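You operate a simulated robot arm through the tools that you are given. There is no shell and no other tool. Be economical: measure what you need, move in short steps, check, and stop when the job is done.

You are at the controls of a simulated robot arm. One attempt, no reset.

## Task
Put things in order on the cream worktop by the toaster. At the end: the cream tea caddy stands where the brown sand timer stood; the teal bottle sleeve is on the shallow white dish; the brown sand timer stands on top of the green wiping pad; the cream sugar caddy stands where the teal bottle sleeve stood; whatever was shut is shut again. Leave all else as you found it, and nothing knocked over.

Only the result counts: the job must be done as asked and must still hold three seconds after the hand-in. Knocking over, shifting, dropping, spilling or breaking anything else fails it.

## Robot
A 6-joint arm with a two-finger parallel gripper, fixed in place. Base frame: the origin is at the foot of the arm, x ahead of it, y to its left, z up; the work surface is at about z = 0.91. Lengths are in m, angles in rad, forces in N, time in s.
With the tool pointing down near the work surface it reaches from about 0.36 to 0.76 m from the base axis. Its first joint turns from -1.152 to 1.152 rad. Payload 2.45 kg.
The tool frame sits at the grasp point between the pads (the TCP): z along the fingers, y along the line on which they close. The tips reach 0.024 m beyond it. The gripper opens to 0.068 m. The fingers are 0.017 m wide and 0.01 m thick; the gripper's body (0.04 by 0.07 m) begins 0.041 m behind the TCP.
Orientation is told as [roll, pitch, yaw] about the base's x, y, z axes, in that order, counted from this pose: with the fingers straight down and closing along the base's y, the tool's x points along the base's -x, its y along +y and its z along -z.

## Interface
- The arm moves only by the tool step_arm. Its argument "increments" is one flat list of numbers, 7 for each row, row after row: the shift along the tool's x, y, z in mm, then the turn, a rotation vector about the tool's x, y, z in rad, then the opening, from 0 (shut) to 1 (fully open). In form: [x, y, z, rx, ry, rz, hand, x, y, z, rx, ry, rz, hand, ...]. A call has 1 to 12 rows; each row shifts and turns the commanded pose from where the row before left it, along the tool's axes as they then stand. A row lasts 0.2 s, in which the tool goes at most 0.05 m and 0.15 rad; a call with a longer step from one row to the next is refused whole, and so is a gripper value outside its range. Where a pose cannot be reached the arm comes as near as it can. A force on the tool above 40 N (or 10 N above the force at the start of the call, whichever is more), or a blocked arm, ends the call early, and 0.2 s more pass. The fingers move at their own pace (about 0.108 m/s each) and stop on an object; they squeeze with about 25 N. The grip force told is the motor's: it shows also when the fingers shut on nothing. Time passes only in rows, and 0.2 s behind the last, so rows that do not move let the fingers close. It gives the time, the measured TCP pose, the force on the tool (base axes), the opening and the grip force at its end, in the units of the frame above (readings bear some noise).
- Cameras (640 x 400 px; columns grow to the right, rows downward): "scene" is fixed at [0.1821, 0.4571, 1.4613]; the picture's right is [-0.46, -0.89, 0.00], its down [-0.54, 0.28, -0.79] and it looks along [0.70, -0.37, -0.61] (base axes); focal length 316 px, centre (320, 200). "wrist" rides on the gripper at [0.084, 0.011, -0.075] in the tool frame; the picture's right is [-0.13, 0.99, 0.00], its down [-0.60, -0.08, -0.79] and it looks along [-0.79, -0.10, 0.61] (tool axes); focal length 251 px, centre (320, 200). There is no depth. A picture from a camera that has moved, and an enlarged one, comes with that camera's place and axes in the base frame and with its lens. The place of the scene camera against the robot may be out by one fixed shift of up to 0.025 m in any direction.
- capture(camera): a new picture of that camera. The clock stands still meanwhile.
- inspect(camera, box): a new picture of the part [left, top, right, bottom] of that camera's present view, enlarged. The clock stands still meanwhile.
- hand_in(): hands the job in; it is judged then, once.

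Go step by step. Nothing tells you positions but the pictures and the camera data: compare them with the known pose of the tool, close in by small moves and look again before you grip or let go. The budget is 120 turns and 68 pictures, counting those below and the enlarged ones. Unless the task says otherwise, let go and move clear before handing in, and close with one line.

The tools are called after "Request:" as name(argument=value, ...) on one line, values as JSON. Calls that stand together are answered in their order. step_arm: Moves the arm, as the interface text tells. Its arguments: {"type":"object","properties":{"increments":{"type":"array","items":{"type":"number"}}},"required":["increments"]} The other tools are called the same way: capture (camera) takes a picture; inspect (camera, box) takes an enlarged picture of a part of a camera's view; hand_in () hands the job in.

At the start:

```text
time: 0.0
ee_pos: [0.4705, 0.1789, 1.2474]
ee_rot: [0.001, -0.002, 0.002]
ft_force: [0.5, 0.2, -0.5]
grip_width: 0.0681
gripper_force: 0.0
```

scene: 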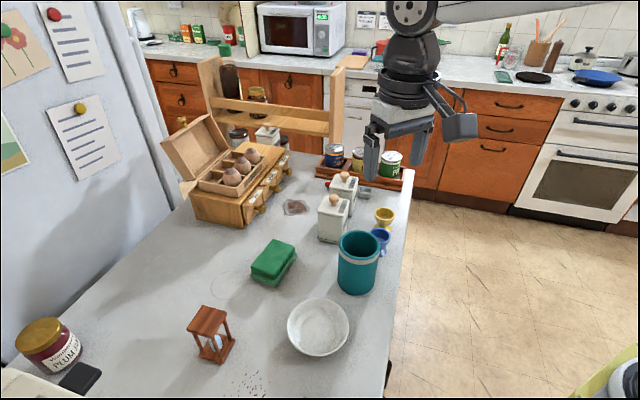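
wrist: 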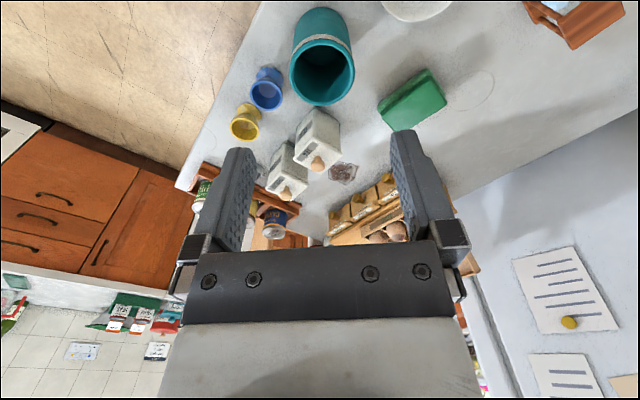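

I see two cream caddies with knobs, the teal sleeve, the dish, the timer and the green pad. I'll look closer to tell the caddies apart before moving.

Request:
inspect(camera="scene", box=[300, 140, 420, 300])

Request:
inspect(camera="scene", box=[170, 230, 370, 390])

Request:
inspect(camera="wrist", box=[220, 0, 480, 240])

```text
2.50 times, centred on (360, 220) of scene
camera zoom: at [0.1821, 0.4571, 1.4613], right [-0.46, -0.89, 0.0], down [-0.54, 0.28, -0.79], along [0.7, -0.37, -0.61], focal length 789 px, centre (220, 150)
```

zoom: 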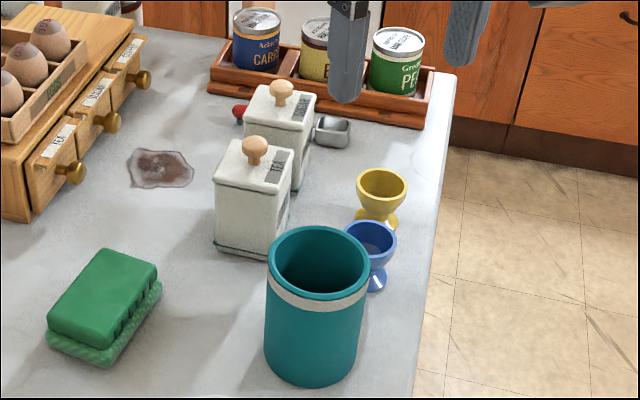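

```text
2.50 times, centred on (270, 310) of scene
camera zoom: at [0.1821, 0.4571, 1.4613], right [-0.46, -0.89, 0.0], down [-0.54, 0.28, -0.79], along [0.7, -0.37, -0.61], focal length 789 px, centre (445, -75)
```

zoom: 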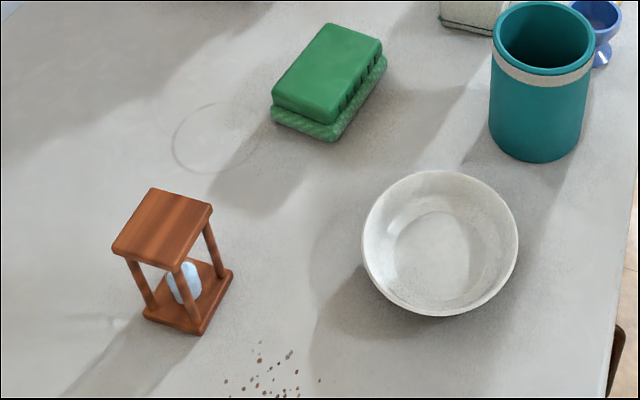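

```text
1.67 times, centred on (350, 120) of wrist
camera zoom: at [0.3832, 0.1901, 1.3215], right [0.13, 0.99, 0.0], down [0.6, -0.08, 0.79], along [0.79, -0.1, -0.61], focal length 419 px, centre (270, 333)
```

zoom: 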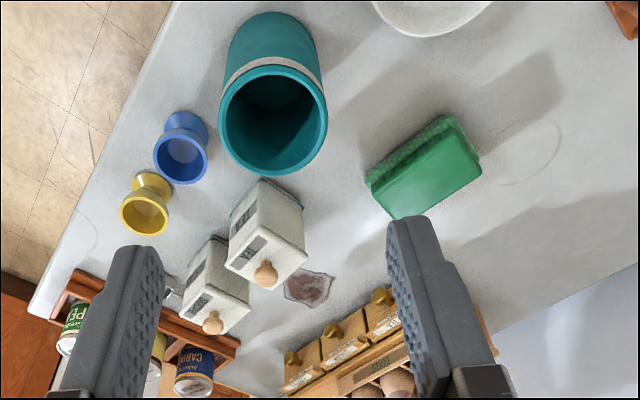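

The near caddy seems to read TEA; I'll verify both labels with a tighter zoom.

Request:
inspect(camera="scene", box=[312, 164, 372, 202])

Request:
inspect(camera="wrist", box=[255, 100, 355, 205])

```text
10.53 times, centred on (342, 183) of scene
camera zoom: at [0.1821, 0.4571, 1.4613], right [-0.46, -0.89, 0.0], down [-0.54, 0.28, -0.79], along [0.7, -0.37, -0.61], focal length 3322 px, centre (88, 379)
```

zoom: 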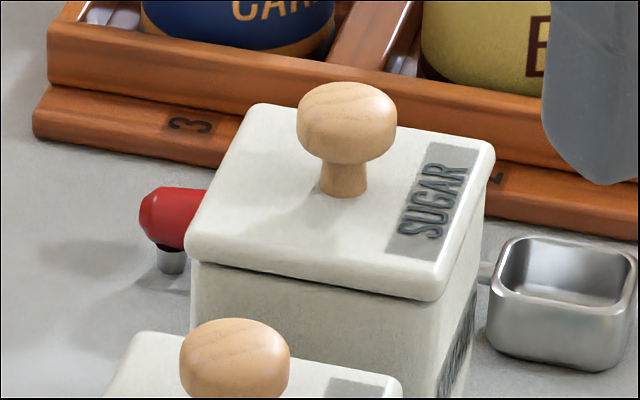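

```text
3.81 times, centred on (305, 152) of wrist
camera zoom: at [0.3832, 0.1901, 1.3215], right [0.13, 0.99, 0.0], down [0.6, -0.08, 0.79], along [0.79, -0.1, -0.61], focal length 958 px, centre (377, 381)
```

zoom: 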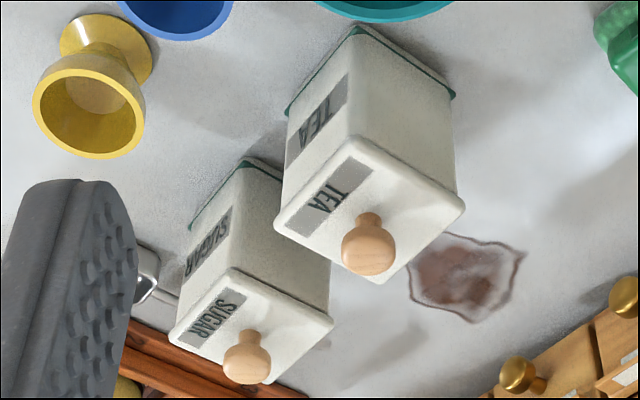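

The near caddy is TEA (~(0.684, 0.149), turned about 45°) and the far one SUGAR (~(0.757, 0.075)); the sleeve is at ~(0.532, 0.176), the dish at ~(0.469, 0.308), the timer at ~(0.517, 0.486) and the pad at ~(0.634, 0.332). The timer goes first, so I move up near it to look with the wrist camera.

Request:
step_arm(increments=[7.1, 37, 12, 0, 0, 0, 1, 7.1, 37, 12, 0, 0, 0, 1, 7.1, 37, 12, 0, 0, 0, 1, 7.1, 37, 12, 0, 0, 0, 1, 7.1, 37, 12, 0, 0, 0, 1, 7.1, 37, 12, 0, 0, 0, 1, 7.1, 37, 12, 0, 0, 0, 1])

Request:
capture(camera="wrist")

Request:
capture(camera="scene")

```text
time: 1.6
ee_pos: [0.4183, 0.4367, 1.1615]
ee_rot: [0.002, -0.002, 0.001]
ft_force: [0.1, 0.0, 0.2]
grip_width: 0.0682
gripper_force: 0.1
```

```text
60 pictures are left
camera wrist: at [0.3325, 0.4477, 1.2365], right [0.13, 0.99, 0.0], down [0.6, -0.08, 0.79], along [0.79, -0.1, -0.61], focal length 251 px, centre (320, 200)
```

wrist: 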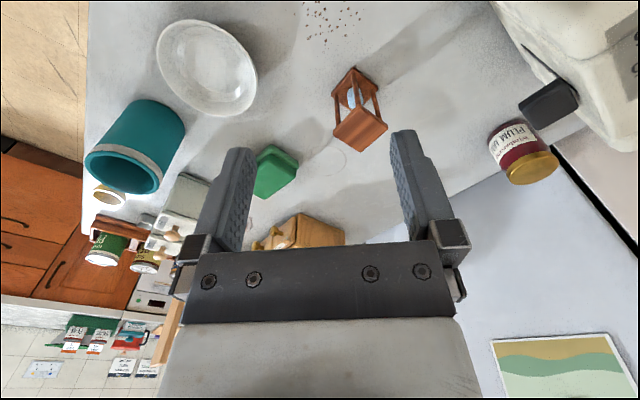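

```text
59 pictures are left
```

scene: 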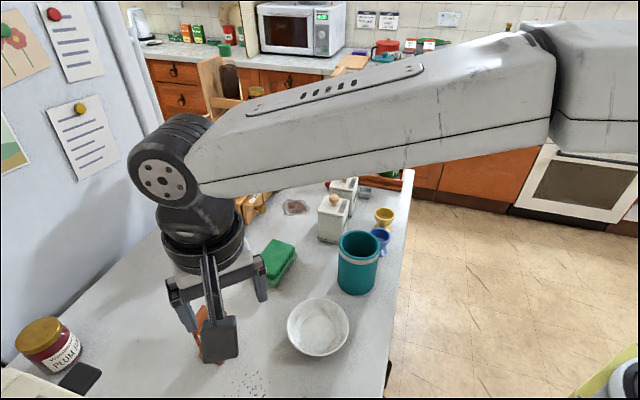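

Request:
inspect(camera="wrist", box=[300, 50, 420, 170])

```text
3.33 times, centred on (360, 110) of wrist
camera zoom: at [0.3325, 0.4477, 1.2365], right [0.13, 0.99, 0.0], down [0.6, -0.08, 0.79], along [0.79, -0.1, -0.61], focal length 838 px, centre (187, 500)
```

zoom: 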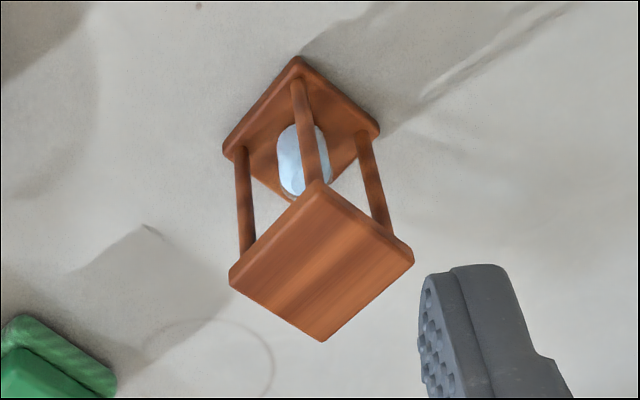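

The timer is a 44 mm square, ~86 mm tall, turned 45°, centred near (0.517, 0.471). I turn the gripper by 45° and move above it.

Request:
step_arm(increments=[0, 0, 0, 0, 0, -0.131, 1, 0, 0, 0, 0, 0, -0.131, 1, 0, 0, 0, 0, 0, -0.131, 1, 0, 0, 0, 0, 0, -0.131, 1, 0, 0, 0, 0, 0, -0.131, 1, 0, 0, 0, 0, 0, -0.131, 1, -23.5, -11.5, 25, 0, 0, 0, 1, -23.5, -11.5, 25, 0, 0, 0, 1, -23.5, -11.5, 25, 0, 0, 0, 1, -23.5, -11.5, 25, 0, 0, 0, 1])

Request:
capture(camera="wrist")

```text
time: 3.8
ee_pos: [0.5183, 0.4728, 1.0622]
ee_rot: [-0.003, -0.002, 0.789]
ft_force: [-0.2, 0.1, 0.1]
grip_width: 0.0679
gripper_force: 0.0
```

```text
57 pictures are left
camera wrist: at [0.4497, 0.421, 1.1374], right [-0.61, 0.79, 0.0], down [0.48, 0.37, 0.79], along [0.63, 0.49, -0.61], focal length 251 px, centre (320, 200)
```

wrist: 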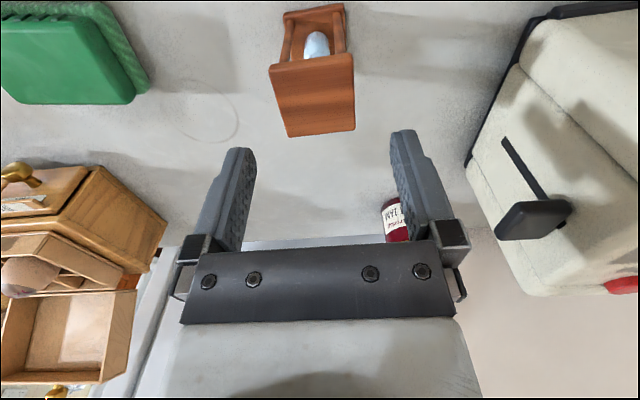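

The timer is beneath the gripper and aligned to within a couple of mm. I descend and grip its top plate.

Request:
step_arm(increments=[0, -2.5, 26, 0, 0, 0, 1, 0, 0, 26, 0, 0, 0, 1, 0, 0, 25, 0, 0, 0, 1, 0, 0, 0, 0, 0, 0, 0, 0, 0, 0, 0, 0, 0, 0, 0, 0, 0, 0, 0, 0, 0])

Request:
capture(camera="wrist")

Request:
capture(camera="scene")

```text
time: 5.2
ee_pos: [0.5195, 0.4706, 0.9837]
ee_rot: [-0.002, -0.001, 0.791]
ft_force: [-0.6, 0.5, -0.8]
grip_width: 0.0455
gripper_force: 25.1
```

```text
56 pictures are left
camera wrist: at [0.4501, 0.4191, 1.0594], right [-0.61, 0.79, 0.0], down [0.48, 0.37, 0.79], along [0.63, 0.49, -0.61], focal length 251 px, centre (320, 200)
```

wrist: 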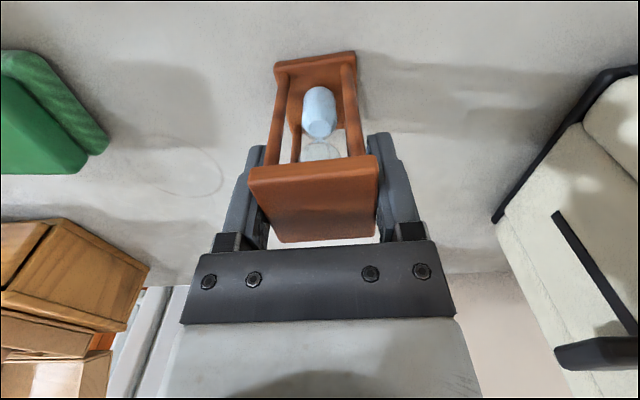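

```text
55 pictures are left
```

scene: 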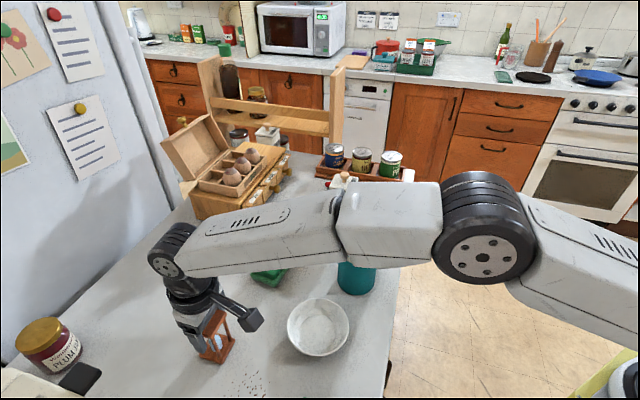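

The timer is gripped (45 mm across). I lift it straight up and go to a spot behind the pad to look at it.

Request:
step_arm(increments=[0, 0, -25, 0, 0, 0, 0, 0, 0, -37, 0, 0, 0, 0, 0, 0, -37, 0, 0, 0, 0, 0, 0, -37, 0, 0, 0, 0, 23.5, -30.7, 0, 0, 0, 0, 0, 23.5, -30.7, 0, 0, 0, 0, 0, 23.5, -30.7, 0, 0, 0, 0, 0, 23.5, -30.7, 0, 0, 0, 0, 0, 23.5, -30.7, 0, 0, 0, 0, 0, 23.5, -30.7, 0, 0, 0, 0, 0])

Request:
capture(camera="wrist")

```text
time: 7.4
ee_pos: [0.5525, 0.2398, 1.1219]
ee_rot: [-0.001, -0.001, 0.789]
ft_force: [-0.6, -0.6, -0.3]
grip_width: 0.0456
gripper_force: 24.9
```

```text
54 pictures are left
camera wrist: at [0.4832, 0.1881, 1.1975], right [-0.61, 0.79, 0.0], down [0.48, 0.37, 0.79], along [0.63, 0.49, -0.61], focal length 251 px, centre (320, 200)
```

wrist: 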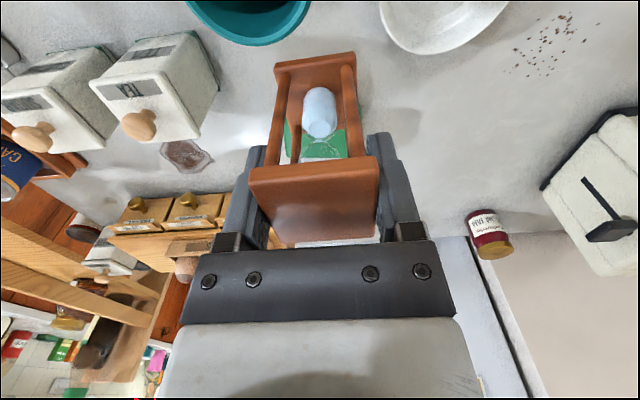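

The timer hides the pad, so I sidestep over the dish to get a clear view of it.

Request:
step_arm(increments=[0, 37, 0, 0, 0, 0, 0, 0, 37, 0, 0, 0, 0, 0, 0, 37, 0, 0, 0, 0, 0])

Request:
inspect(camera="wrist", box=[120, 40, 320, 200])

```text
time: 8.2
ee_pos: [0.4724, 0.3178, 1.1206]
ee_rot: [-0.001, 0.0, 0.787]
ft_force: [-0.5, 0.7, -1.0]
grip_width: 0.0454
gripper_force: 25.5
```

```text
2.50 times, centred on (220, 120) of wrist
camera zoom: at [0.4021, 0.2664, 1.1963], right [-0.61, 0.79, 0.0], down [0.48, 0.37, 0.79], along [0.63, 0.49, -0.61], focal length 629 px, centre (570, 400)
```

zoom: 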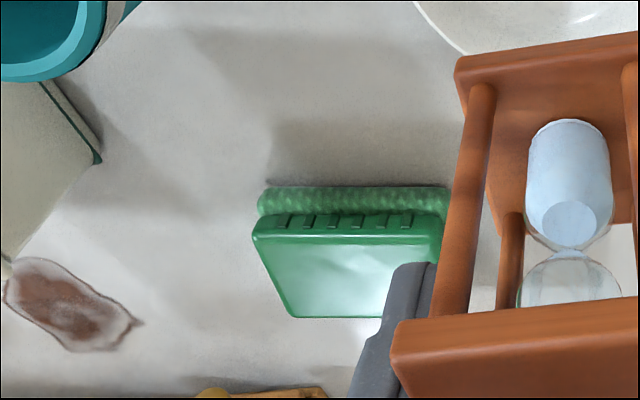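

The pad is ~0.098×0.066 m, centred near (0.651, 0.313), long axis along about (-0.61, 0.79), top at about 0.94. I turn the timer square to it and go above, then check from the scene camera.

Request:
step_arm(increments=[0, 0, 0, 0, 0, 0.131, 0, -34.6, -28.2, 0, 0, 0, 0, 0, -34.6, -28.2, 0, 0, 0, 0, 0, -34.6, -28.2, 0, 0, 0, 0, 0, -34.6, -28.2, 0, 0, 0, 0, 0, 0, 0, 30, 0, 0, 0, 0, 0, 0, 30, 0, 0, 0, 0])

Request:
inspect(camera="wrist", box=[220, 20, 420, 180])

Request:
inspect(camera="scene", box=[190, 180, 350, 310])

```text
time: 9.8
ee_pos: [0.6493, 0.3149, 1.0606]
ee_rot: [0.0, -0.004, 0.659]
ft_force: [-0.1, 0.2, -0.8]
grip_width: 0.0454
gripper_force: 25.1
```

```text
2.50 times, centred on (320, 100) of wrist
camera zoom: at [0.5742, 0.2724, 1.1354], right [-0.5, 0.86, 0.0], down [0.52, 0.31, 0.79], along [0.69, 0.4, -0.61], focal length 629 px, centre (320, 450)
```

zoom: 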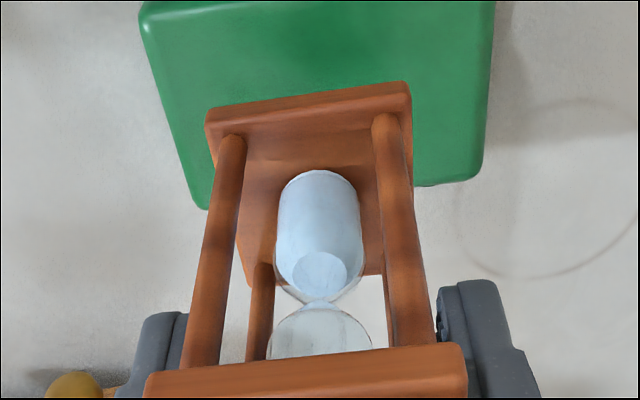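

```text
3.08 times, centred on (270, 245) of scene
camera zoom: at [0.1821, 0.4571, 1.4613], right [-0.46, -0.89, 0.0], down [-0.54, 0.28, -0.79], along [0.7, -0.37, -0.61], focal length 971 px, centre (474, 62)
```

zoom: 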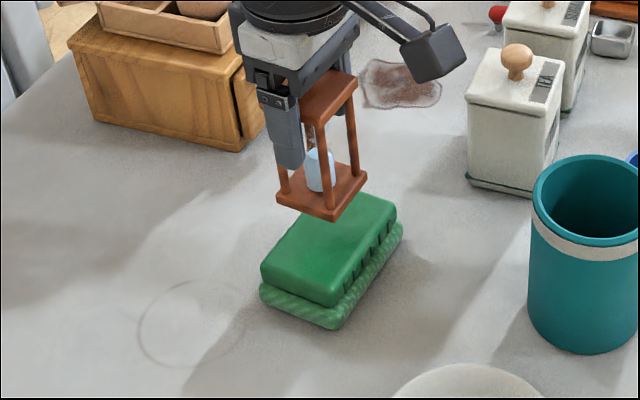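

The timer hovers over the pad centre to within 3 mm. I lower it gently.

Request:
step_arm(increments=[0, 3, 20, 0, 0, 0, 0, 0, 0, 14, 0, 0, 0, 0, 0, 0, 6, 0, 0, 0, 0, 0, 0, 2, 0, 0, 0, 0])

Request:
inspect(camera="scene", box=[210, 190, 330, 300])

```text
time: 10.8
ee_pos: [0.6511, 0.3163, 1.0231]
ee_rot: [0.0, -0.008, 0.657]
ft_force: [-4.4, -2.5, 22.2]
grip_width: 0.0456
gripper_force: 25.1
```

```text
3.64 times, centred on (270, 245) of scene
camera zoom: at [0.1815, 0.4568, 1.4615], right [-0.46, -0.89, 0.0], down [-0.54, 0.28, -0.79], along [0.7, -0.36, -0.61], focal length 1148 px, centre (502, 36)
```

zoom: 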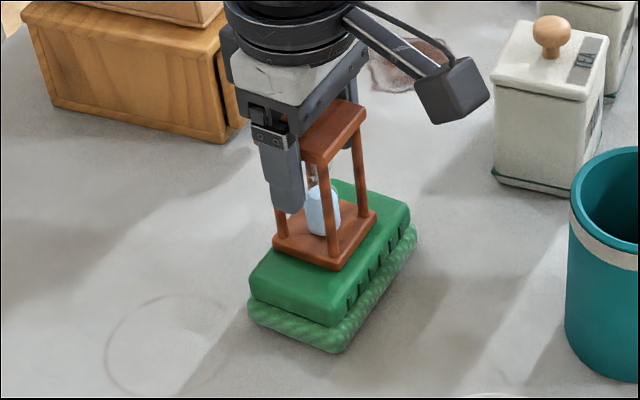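

The timer rests on the pad, with its whole base inside the top. I ease the pressure, release and rise.

Request:
step_arm(increments=[0, 0, -3, 0, 0, 0, 0, 0, 0, 0, 0, 0, 0, 0.3, 0, 0, 0, 0, 0, 0, 1, 0, 0, 0, 0, 0, 0, 1, 0, 0, -30, 0, 0, 0, 1, 0, 0, -45, 0, 0, 0, 1, 0, 0, -45, 0, 0, 0, 1])

Request:
capture(camera="wrist")

```text
time: 12.4
ee_pos: [0.6492, 0.3179, 1.1413]
ee_rot: [0.0, 0.0, 0.657]
ft_force: [-0.1, 0.5, 0.2]
grip_width: 0.0681
gripper_force: 0.0
```

```text
49 pictures are left
camera wrist: at [0.5738, 0.2755, 1.2173], right [-0.5, 0.86, 0.0], down [0.53, 0.31, 0.79], along [0.69, 0.4, -0.61], focal length 251 px, centre (320, 200)
```

wrist: 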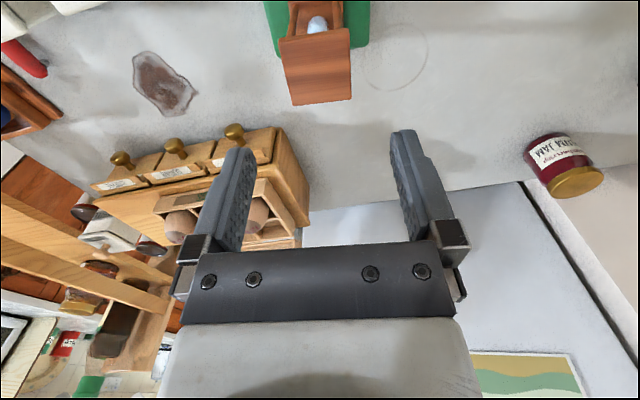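

The timer stands on the pad. Next I go to a viewing spot behind the tea caddy, with the gripper turned to 45°.

Request:
step_arm(increments=[0, 0, 0, 0, 0, -0.13, 1, 32.8, -23.3, 0, 0, 0, 0, 1, 32.8, -23.3, 0, 0, 0, 0, 1, 32.8, -23.3, 0, 0, 0, 0, 1, 32.8, -23.3, 10, 0, 0, 0, 1, 32.8, -23.3, 10, 0, 0, 0, 1, 32.8, -23.3, 10, 0, 0, 0, 1])

Request:
capture(camera="wrist")

Request:
inspect(camera="wrist", box=[220, 20, 420, 180])

```text
time: 14.0
ee_pos: [0.6091, 0.0774, 1.1123]
ee_rot: [-0.003, -0.001, 0.788]
ft_force: [0.3, -0.2, -0.3]
grip_width: 0.0682
gripper_force: 0.1
```

```text
48 pictures are left
camera wrist: at [0.5396, 0.0253, 1.1879], right [-0.61, 0.79, 0.0], down [0.48, 0.37, 0.79], along [0.63, 0.49, -0.61], focal length 251 px, centre (320, 200)
```

wrist: 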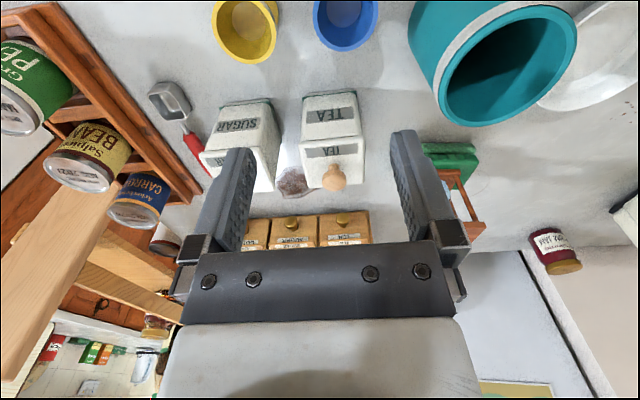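

```text
2.50 times, centred on (320, 100) of wrist
camera zoom: at [0.5396, 0.0253, 1.1879], right [-0.61, 0.79, 0.0], down [0.48, 0.37, 0.79], along [0.63, 0.49, -0.61], focal length 629 px, centre (320, 450)
```

zoom: 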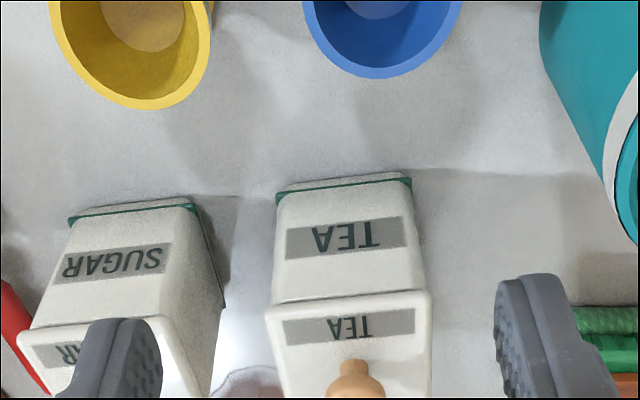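

The tea caddy is about 63 mm wide, its faces aligned to the gripper's 45°, centred near (0.681, 0.154), so there is only 2–3 mm clearance per finger. I move just above it and measure again.

Request:
step_arm(increments=[-35, 1.2, 5, 0, 0, 0, 1, -35, 1.2, 12, 0, 0, 0, 1, -34, 1.1, 20, 0, 0, 0, 1, 0, 0, 5, 0, 0, 0, 1])

Request:
inspect(camera="wrist", box=[210, 0, 430, 180])

Request:
inspect(camera="scene", box=[290, 140, 400, 250])

```text
time: 15.0
ee_pos: [0.6799, 0.1534, 1.0706]
ee_rot: [-0.002, -0.001, 0.788]
ft_force: [0.1, 0.3, -0.3]
grip_width: 0.0678
gripper_force: 0.0
```

```text
2.22 times, centred on (320, 90) of wrist
camera zoom: at [0.6113, 0.1028, 1.1463], right [-0.61, 0.79, 0.0], down [0.48, 0.37, 0.79], along [0.63, 0.49, -0.61], focal length 559 px, centre (320, 444)
```

zoom: 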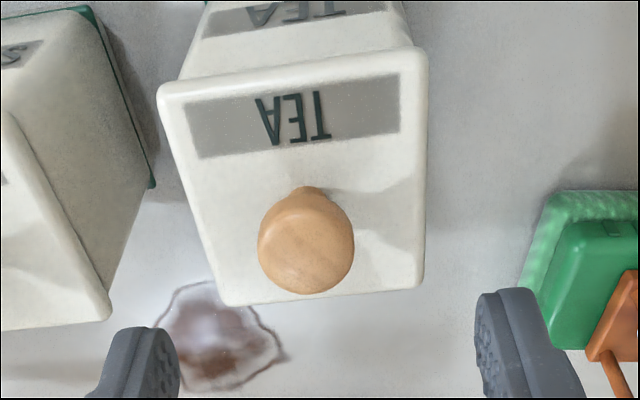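

```text
3.64 times, centred on (345, 195) of scene
camera zoom: at [0.1821, 0.4572, 1.4613], right [-0.46, -0.89, 0.0], down [-0.54, 0.28, -0.79], along [0.7, -0.37, -0.61], focal length 1148 px, centre (229, 218)
```

zoom: 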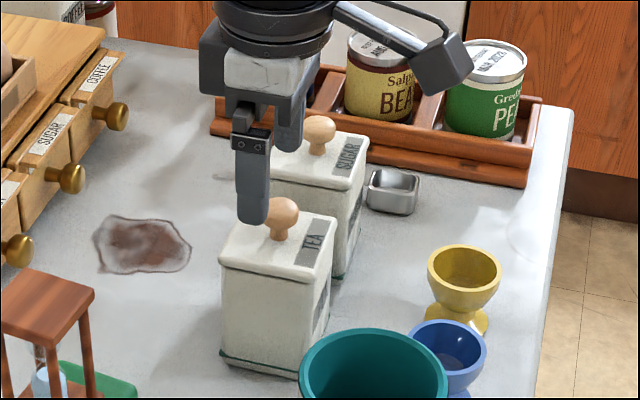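

The lid overhangs the body a little (~65 mm against 68 mm opening) and the gripper is centred to ~1 mm. I nudge it and descend to just above the lid, then check the clearance.

Request:
step_arm(increments=[0, -1.2, 20, 0, 0, 0, 1, 0, 0, 20, 0, 0, 0, 1, 0, 0, 0, 0, 0, 0, 1])

Request:
inspect(camera="wrist", box=[220, 70, 420, 250])

```text
time: 15.8
ee_pos: [0.6815, 0.153, 1.0307]
ee_rot: [-0.002, -0.002, 0.786]
ft_force: [-0.7, 0.4, -0.2]
grip_width: 0.0678
gripper_force: 0.1
```

```text
2.22 times, centred on (320, 160) of wrist
camera zoom: at [0.6118, 0.1015, 1.1057], right [-0.61, 0.79, 0.0], down [0.48, 0.37, 0.79], along [0.63, 0.49, -0.61], focal length 559 px, centre (320, 289)
```

zoom: 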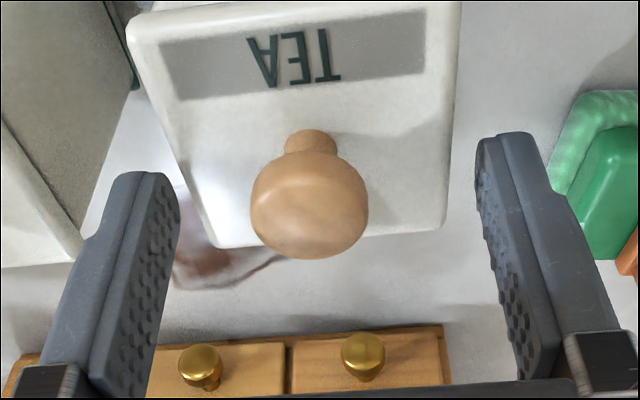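

Both fingers clear the lid by about 2–3 mm, and I shift slightly to even that out. I descend, grip and lift only 8 mm as a test of whether lid and body move together.

Request:
step_arm(increments=[0, -0.6, 15, 0, 0, 0, 1, 0, 0, 15, 0, 0, 0, 1, 0, 0, 13.5, 0, 0, 0, 1, 0, 0, 0, 0, 0, 0, 0, 0, 0, 0, 0, 0, 0, 0, 0, 0, -4, 0, 0, 0, 0, 0, 0, -4, 0, 0, 0, 0])

Request:
inspect(camera="scene", box=[290, 140, 400, 250])

```text
time: 17.4
ee_pos: [0.6811, 0.154, 0.9938]
ee_rot: [0.001, -0.002, 0.787]
ft_force: [0.2, 0.3, -0.3]
grip_width: 0.0633
gripper_force: 25.2
```

```text
3.64 times, centred on (345, 195) of scene
camera zoom: at [0.1821, 0.4571, 1.4613], right [-0.46, -0.89, 0.0], down [-0.54, 0.28, -0.79], along [0.7, -0.37, -0.61], focal length 1148 px, centre (229, 218)
```

zoom: 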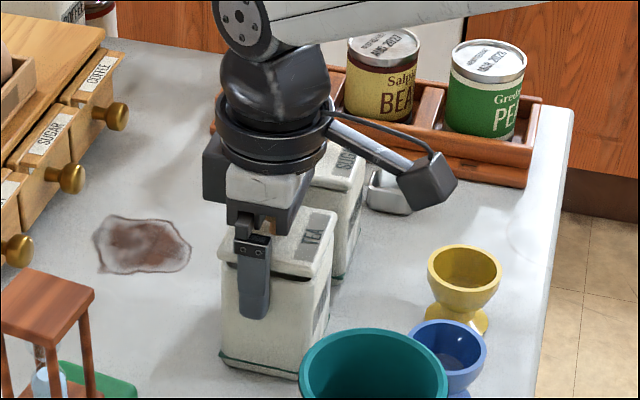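

The lid came up alone, so it is loose. I lower it straight back and release; later I'll hold the caddies by the body, under the lid, with a tilted gripper.

Request:
step_arm(increments=[0, 0, 4, 0, 0, 0, 0, 0, 0, 3.5, 0, 0, 0, 0, 0, 0, 0, 0, 0, 0, 0, 0, 0, 0, 0, 0, 0, 0.97, 0, 0, 0, 0, 0, 0, 1])

Request:
inspect(camera="scene", box=[290, 140, 400, 250])

```text
time: 18.6
ee_pos: [0.6828, 0.1536, 0.987]
ee_rot: [0.0, 0.0, 0.788]
ft_force: [1.2, 1.1, 2.8]
grip_width: 0.0681
gripper_force: 0.0
```

```text
3.64 times, centred on (345, 195) of scene
camera zoom: at [0.1821, 0.4571, 1.4613], right [-0.46, -0.89, 0.0], down [-0.54, 0.28, -0.79], along [0.7, -0.37, -0.61], focal length 1148 px, centre (229, 218)
```

zoom: 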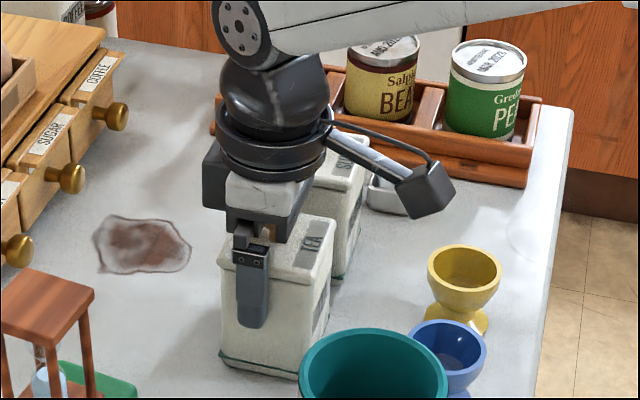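

The lid is back down. I rise clear and go to look at the teal sleeve, which I'll move next to clear the way.

Request:
step_arm(increments=[0, 0, -10, 0, 0, 0, 1, 0, 0, -40, 0, 0, 0, 1, 0, 0, -40, 0, 0, 0, 1, 0, 0, -40, 0, 0, 0, 1, 38.4, 24.6, 0, 0, 0, 0, 1, 38.4, 24.6, 0, 0, 0, 0, 1, 38.4, 24.6, 0, 0, 0, 0, 1, 38.4, 24.6, 0, 0, 0, 0, 1, 38.4, 24.6, 0, 0, 0, 0, 1])

Request:
capture(camera="wrist")

Request:
capture(camera="scene")

```text
time: 20.6
ee_pos: [0.4576, 0.1074, 1.1169]
ee_rot: [-0.002, -0.002, 0.787]
ft_force: [-0.3, 0.0, 0.2]
grip_width: 0.0681
gripper_force: 0.0
```

```text
41 pictures are left
camera wrist: at [0.3885, 0.0547, 1.1905], right [-0.61, 0.79, 0.0], down [0.48, 0.37, 0.79], along [0.63, 0.49, -0.61], focal length 251 px, centre (320, 200)
```

wrist: 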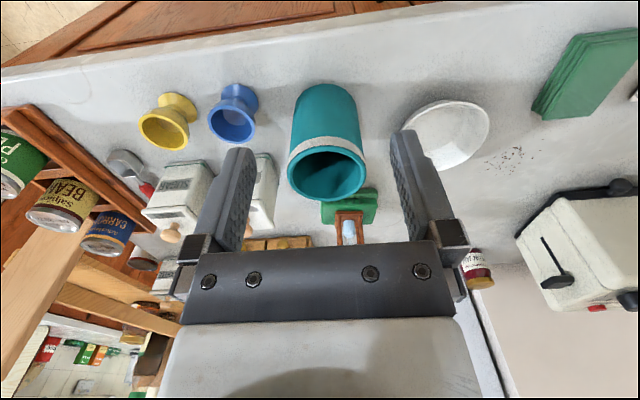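

```text
40 pictures are left
```

scene: 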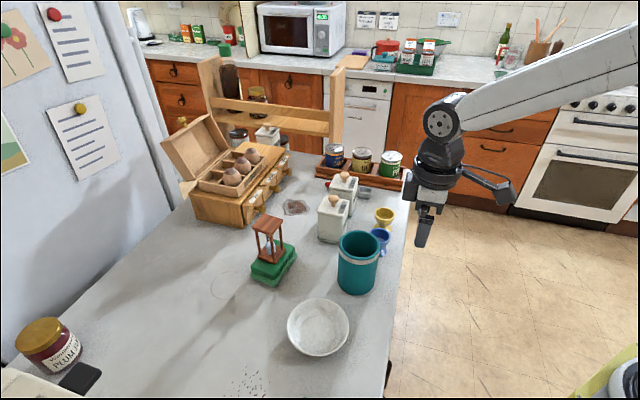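

The sleeve's centre is near (0.533, 0.177), radius ~0.040, rim at ~1.01. I move above its wall on the dish side so one finger goes in and one stays out.

Request:
step_arm(increments=[-34, 11.6, 0, 0, 0, 0, 1, -34, 11.6, 12, 0, 0, 0, 1, -34, 11.6, 20, 0, 0, 0, 1, 0, 0, 13, 0, 0, 0, 1])

Request:
inspect(camera="wrist", box=[160, 0, 440, 220])

```text
time: 21.6
ee_pos: [0.5058, 0.2021, 1.0702]
ee_rot: [-0.004, -0.003, 0.788]
ft_force: [1.0, -1.0, -0.3]
grip_width: 0.0681
gripper_force: 0.1
```

```text
1.82 times, centred on (300, 110) of wrist
camera zoom: at [0.4366, 0.1498, 1.1454], right [-0.61, 0.79, 0.0], down [0.48, 0.37, 0.79], along [0.63, 0.49, -0.61], focal length 457 px, centre (356, 364)
```

zoom: 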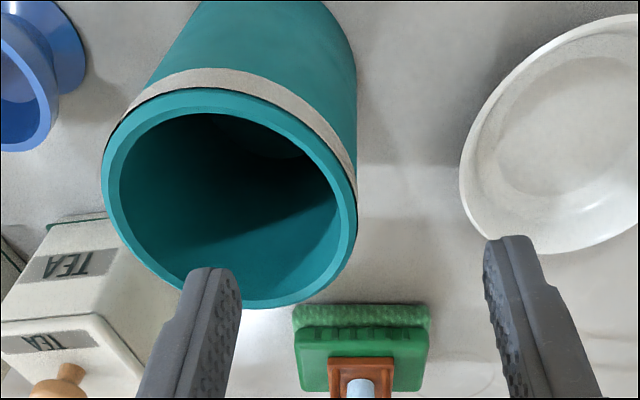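

The wall's middle is about 2 mm to the left and 4 mm ahead of the tool. I correct, go down so the rim sits between the pads, and grip.

Request:
step_arm(increments=[-4, -2.3, 20, 0, 0, 0, 1, 0, 0, 20, 0, 0, 0, 1, 0, 0, 20, 0, 0, 0, 1, 0, 0, 18, 0, 0, 0, 1, 0, 0, 0, 0, 0, 0, 0.5, 0, 0, 0, 0, 0, 0, 0, 0, 0, 0, 0, 0, 0, 0, 0, 0, 0, 0, 0, 0, 0])

Request:
inspect(camera="wrist", box=[160, 0, 440, 220])

Request:
inspect(camera="scene", box=[270, 170, 430, 370])

```text
time: 23.4
ee_pos: [0.5104, 0.2035, 0.9925]
ee_rot: [-0.004, -0.001, 0.788]
ft_force: [-0.2, 0.3, -0.5]
grip_width: 0.0058
gripper_force: 25.2
```

```text
1.82 times, centred on (300, 110) of wrist
camera zoom: at [0.4405, 0.1507, 1.0677], right [-0.61, 0.79, 0.0], down [0.48, 0.37, 0.79], along [0.63, 0.49, -0.61], focal length 457 px, centre (356, 364)
```

zoom: 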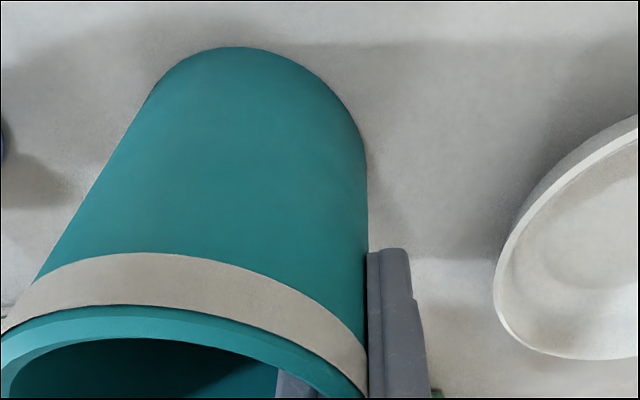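

```text
2.00 times, centred on (350, 270) of scene
camera zoom: at [0.1821, 0.4571, 1.4613], right [-0.46, -0.89, 0.0], down [-0.54, 0.28, -0.79], along [0.7, -0.37, -0.61], focal length 631 px, centre (260, 60)
```

zoom: 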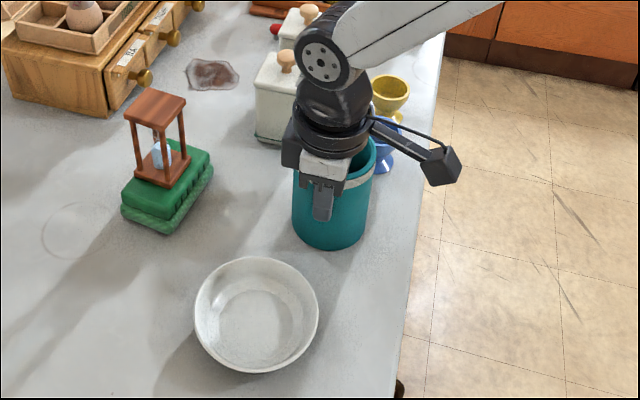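

The sleeve's wall is gripped (5.8 mm). I lift it straight up and look at the dish.

Request:
step_arm(increments=[0, 0, -10, 0, 0, 0, 0, 0, 0, -30, 0, 0, 0, 0, 0, 0, -40, 0, 0, 0, 0, 0, 0, -20, 0, 0, 0, 0])

Request:
capture(camera="wrist")

Request:
inspect(camera="scene", box=[270, 170, 430, 370])

```text
time: 24.4
ee_pos: [0.5123, 0.202, 1.0944]
ee_rot: [-0.002, -0.002, 0.787]
ft_force: [1.0, -0.5, 0.1]
grip_width: 0.0057
gripper_force: 24.6
```

```text
36 pictures are left
camera wrist: at [0.443, 0.1507, 1.169], right [-0.61, 0.79, 0.0], down [0.48, 0.37, 0.79], along [0.63, 0.49, -0.61], focal length 251 px, centre (320, 200)
```

wrist: 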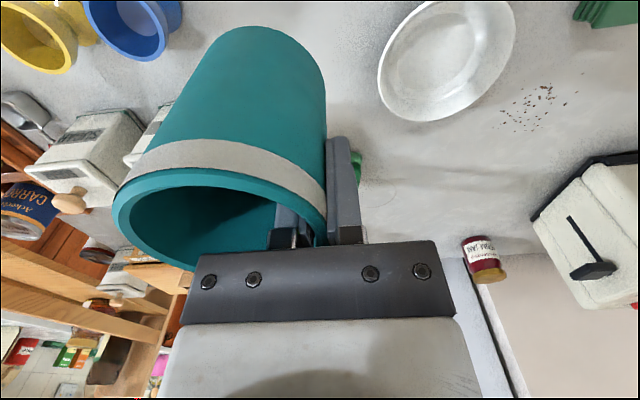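

```text
2.00 times, centred on (350, 270) of scene
camera zoom: at [0.1821, 0.4571, 1.4613], right [-0.46, -0.89, 0.0], down [-0.54, 0.28, -0.79], along [0.7, -0.37, -0.61], focal length 631 px, centre (260, 60)
```

zoom: 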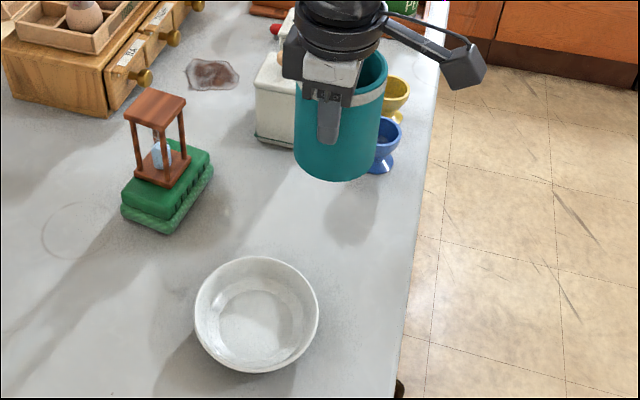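

The dish centre is near (0.456, 0.303). I carry the sleeve above it and check the alignment before lowering.

Request:
step_arm(increments=[-7.9, 37.5, 0, 0, 0, 0, 0, -7.9, 37.5, 0, 0, 0, 0, 0, -7.9, 37.5, 0, 0, 0, 0, 0, -7.9, 37.5, 0, 0, 0, 0, 0, 0, 0, 20, 0, 0, 0, 0, 0, 0, 20, 0, 0, 0, 0])

Request:
capture(camera="wrist")

Request:
inspect(camera="scene", box=[230, 230, 390, 390])

```text
time: 25.8
ee_pos: [0.4282, 0.3302, 1.0539]
ee_rot: [0.0, -0.001, 0.788]
ft_force: [0.0, -0.8, 0.3]
grip_width: 0.0059
gripper_force: 25.2
```

```text
34 pictures are left
camera wrist: at [0.3583, 0.2782, 1.1287], right [-0.61, 0.79, 0.0], down [0.48, 0.37, 0.79], along [0.63, 0.49, -0.61], focal length 251 px, centre (320, 200)
```

wrist: 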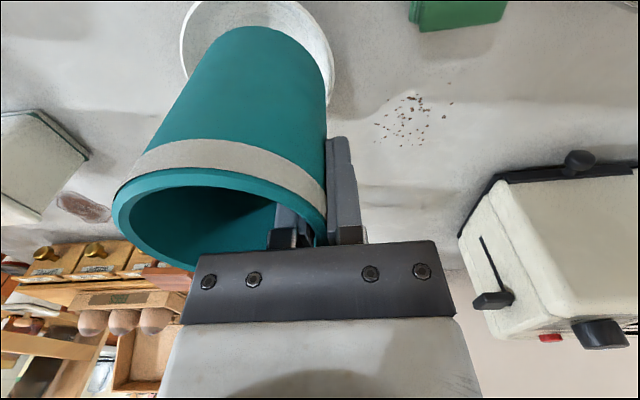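

```text
2.50 times, centred on (310, 310) of scene
camera zoom: at [0.1821, 0.4572, 1.4613], right [-0.46, -0.89, 0.0], down [-0.54, 0.28, -0.79], along [0.7, -0.37, -0.61], focal length 789 px, centre (345, -75)
```

zoom: 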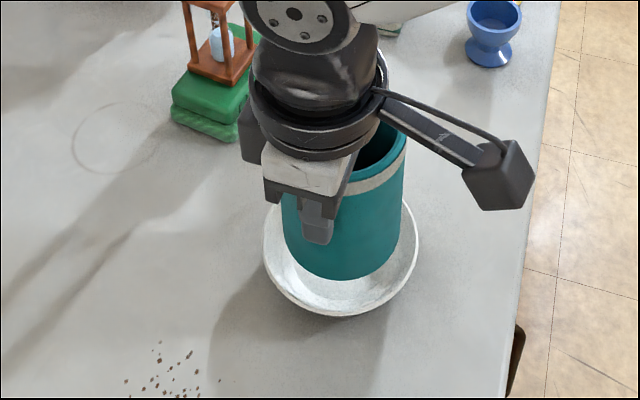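

The sleeve is within a few mm of the dish centre; I correct ~5 mm ahead and lower to just above contact.

Request:
step_arm(increments=[-3.2, -3.9, 12, 0, 0, 0, 0, 0, 0, 16, 0, 0, 0, 0, 0, 0, 8, 0, 0, 0, 0, 0, 0, 2, 0, 0, 0, 0])

Request:
inspect(camera="scene", box=[230, 230, 390, 390])

```text
time: 26.8
ee_pos: [0.4332, 0.3304, 1.0156]
ee_rot: [-0.001, -0.002, 0.787]
ft_force: [0.2, -1.0, -1.3]
grip_width: 0.0058
gripper_force: 25.1
```

```text
2.50 times, centred on (310, 310) of scene
camera zoom: at [0.1821, 0.4572, 1.4613], right [-0.46, -0.89, 0.0], down [-0.54, 0.28, -0.79], along [0.7, -0.37, -0.61], focal length 789 px, centre (345, -75)
```

zoom: 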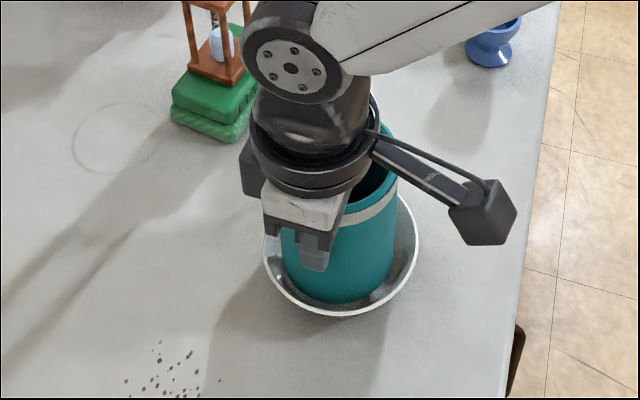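

It is centred left-to-right and not yet touching. I lower in small steps.

Request:
step_arm(increments=[0, 0, 2, 0, 0, 0, 0, 0, 0, 2, 0, 0, 0, 0, 0, 0, 1.5, 0, 0, 0, 0])

```text
time: 27.6
ee_pos: [0.4315, 0.3295, 1.0103]
ee_rot: [-0.002, -0.002, 0.787]
ft_force: [0.4, -0.6, -1.1]
grip_width: 0.0059
gripper_force: 24.9
```

Request:
step_arm(increments=[0, 0, 2, 0, 0, 0, 0, 0, 0, 1.5, 0, 0, 0, 0, 0, 0, 1.5, 0, 0, 0, 0])

```text
time: 28.4
ee_pos: [0.4315, 0.3309, 1.0063]
ee_rot: [-0.002, -0.002, 0.787]
ft_force: [0.1, -0.2, -1.1]
grip_width: 0.0063
gripper_force: 24.9
```

Still no clear contact; I continue in small steps.

Request:
step_arm(increments=[0, 0, 1.5, 0, 0, 0, 0, 0, 0, 1.5, 0, 0, 0, 0])

Request:
inspect(camera="scene", box=[260, 250, 380, 370])

```text
time: 29.0
ee_pos: [0.4323, 0.3311, 1.0037]
ee_rot: [-0.003, -0.005, 0.786]
ft_force: [0.4, -1.6, 13.0]
grip_width: 0.006
gripper_force: 25.6
```

```text
3.33 times, centred on (320, 310) of scene
camera zoom: at [0.1819, 0.457, 1.4614], right [-0.46, -0.89, 0.0], down [-0.54, 0.28, -0.79], along [0.7, -0.37, -0.61], focal length 1052 px, centre (320, -167)
```

zoom: 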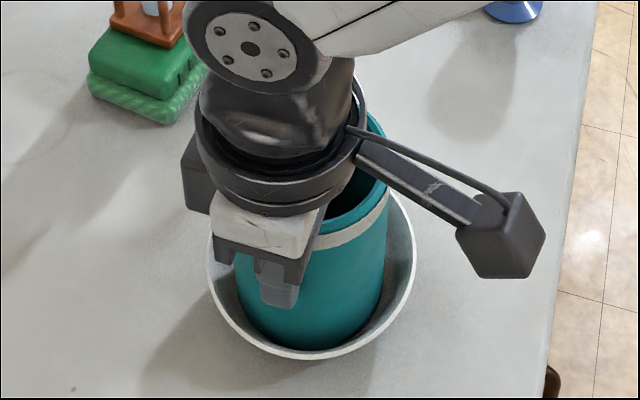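

Contact at 13 N, with the sleeve seated in the dish. I ease off, open and rise straight up.

Request:
step_arm(increments=[0, 0, -1.5, 0, 0, 0, 0, 0, 0, 0, 0, 0, 0, 0.3, 0, 0, 0, 0, 0, 0, 0.8, 0, 0, 0, 0, 0, 0, 0.8, 0, 0, -30, 0, 0, 0, 0.8, 0, 0, -40, 0, 0, 0, 1, 0, 0, -45, 0, 0, 0, 1])

Request:
capture(camera="wrist")

Request:
inspect(camera="scene", box=[210, 190, 410, 370])

```text
time: 30.6
ee_pos: [0.4315, 0.3277, 1.117]
ee_rot: [-0.003, -0.002, 0.787]
ft_force: [-0.4, 0.0, -0.6]
grip_width: 0.0681
gripper_force: 0.0
```

```text
30 pictures are left
camera wrist: at [0.3616, 0.2763, 1.193], right [-0.61, 0.79, 0.0], down [0.48, 0.37, 0.79], along [0.63, 0.49, -0.61], focal length 251 px, centre (320, 200)
```

wrist: 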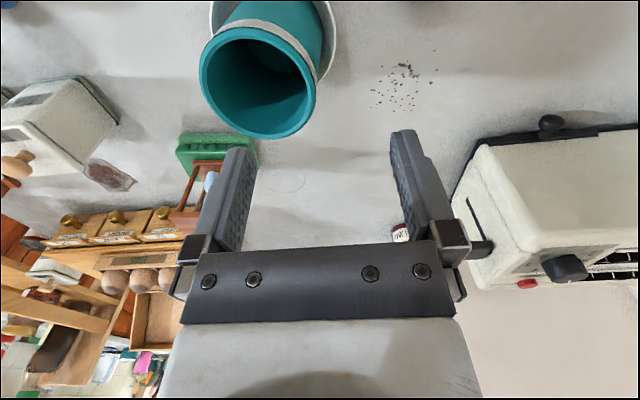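

```text
2.22 times, centred on (310, 280) of scene
camera zoom: at [0.1821, 0.4571, 1.4613], right [-0.46, -0.89, 0.0], down [-0.54, 0.28, -0.79], along [0.7, -0.37, -0.61], focal length 701 px, centre (342, 22)
```

zoom: 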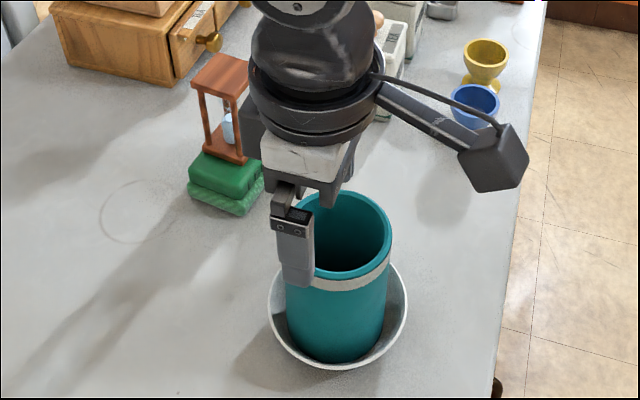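

The sleeve stands level in the dish. Next is the tea caddy: I turn the gripper to −45° yaw while rising, so I can come in under its lid from the clear side.

Request:
step_arm(increments=[0, 0, -5, 0, 0, 0.131, 1, 0, 0, -5, 0, 0, 0.131, 1, 0, 0, -5, 0, 0, 0.131, 1, 0, 0, -5, 0, 0, 0.131, 1, 0, 0, -5, 0, 0, 0.131, 1, 0, 0, -5, 0, 0, 0.131, 1, 0, 0, -5, 0, 0, 0.131, 1, 0, 0, -5, 0, 0, 0.131, 1, 0, 0, -5, 0, 0, 0.131, 1, 0, 0, -5, 0, 0, 0.131, 1, 0, 0, -5, 0, 0, 0.131, 1, 0, 0, -5, 0, 0, 0.131, 1])

```text
time: 33.2
ee_pos: [0.4305, 0.3301, 1.1783]
ee_rot: [0.001, -0.002, -0.787]
ft_force: [0.0, 1.0, 0.0]
grip_width: 0.0682
gripper_force: 0.0
```

Yaw is set. I move to a standoff northwest of the tea caddy and tilt the fingers forward 45°.

Request:
step_arm(increments=[-42.3, 10.4, 10, 0, 0, 0, 1, -42.3, 10.4, 10, 0, 0, 0, 1, -42.3, 10.4, 10, 0, 0, 0, 1, -42.3, 10.4, 10, 0, 0, 0, 1, -42.3, 10.4, 10, 0, 0, 0, 1, 0, 0, 0, 0, -0.131, 0, 1, 0, 0, 0, 0, -0.131, 0, 1, 0, 0, 0, 0, -0.131, 0, 1, 0, 0, 0, 0, -0.131, 0, 1, 0, 0, 0, 0, -0.131, 0, 1, 0, 0, 0, 0, -0.131, 0, 1])

Request:
capture(camera="wrist")

Request:
capture(camera="scene")

```text
time: 35.6
ee_pos: [0.6176, 0.2178, 1.1302]
ee_rot: [0.003, -0.789, -0.787]
ft_force: [-0.6, -0.4, 0.5]
grip_width: 0.0681
gripper_force: 0.1
```

```text
28 pictures are left
camera wrist: at [0.5447, 0.3046, 1.1232], right [0.77, 0.64, 0.09], down [-0.15, 0.04, 0.99], along [0.62, -0.77, 0.13], focal length 251 px, centre (320, 200)
```

wrist: 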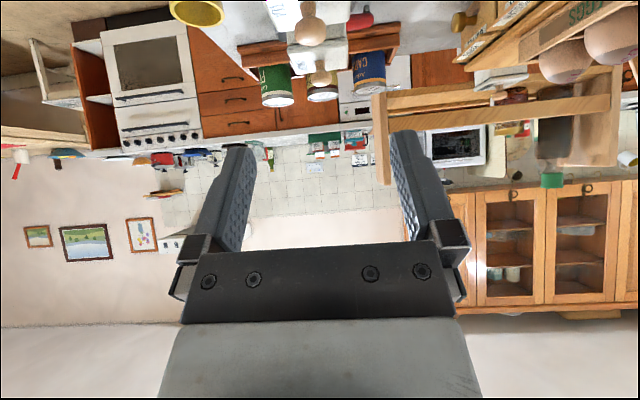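

```text
27 pictures are left
```

scene: 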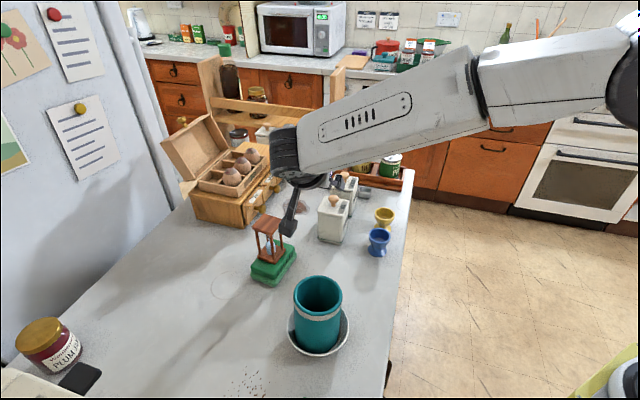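

The tilt works and nothing is touched. I go straight down to the approach line of the tea caddy and look.

Request:
step_arm(increments=[24.3, 0, 24.3, 0, 0, 0, 1, 24.3, 0, 24.3, 0, 0, 0, 1, 24.3, 0, 24.3, 0, 0, 0, 1])

Request:
capture(camera="wrist")

Request:
inspect(camera="scene", box=[230, 140, 410, 300])

```text
time: 36.4
ee_pos: [0.6188, 0.2156, 1.0264]
ee_rot: [0.003, -0.787, -0.787]
ft_force: [-0.6, 0.5, 0.4]
grip_width: 0.0682
gripper_force: 0.0
```

```text
26 pictures are left
camera wrist: at [0.5449, 0.303, 1.0193], right [0.77, 0.64, 0.09], down [-0.15, 0.04, 0.99], along [0.62, -0.77, 0.13], focal length 251 px, centre (320, 200)
```

wrist: 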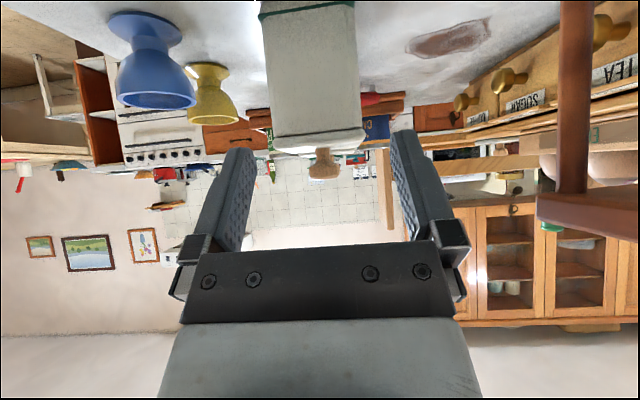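

```text
2.50 times, centred on (320, 220) of scene
camera zoom: at [0.1821, 0.4572, 1.4613], right [-0.46, -0.89, 0.0], down [-0.54, 0.28, -0.79], along [0.7, -0.37, -0.61], focal length 789 px, centre (320, 150)
```

zoom: 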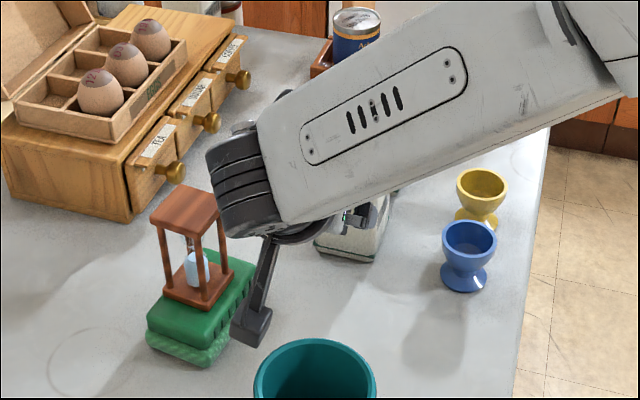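

The caddy lies ahead between the fingers. I zoom in to measure its sideways offset accurately.

Request:
inspect(camera="wrist", box=[220, 0, 420, 200])

```text
2.00 times, centred on (320, 100) of wrist
camera zoom: at [0.5449, 0.303, 1.0193], right [0.77, 0.64, 0.09], down [-0.15, 0.04, 0.99], along [0.62, -0.77, 0.13], focal length 503 px, centre (320, 400)
```

zoom: 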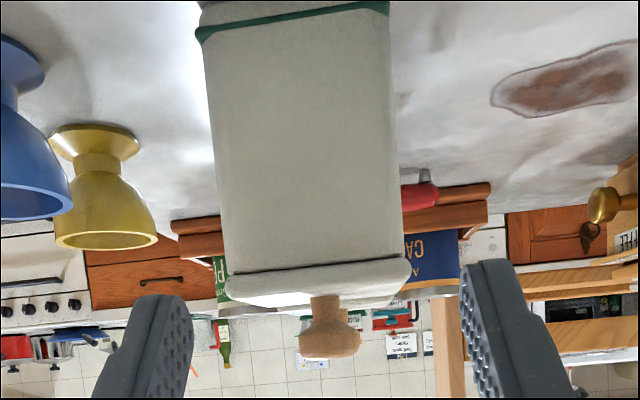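

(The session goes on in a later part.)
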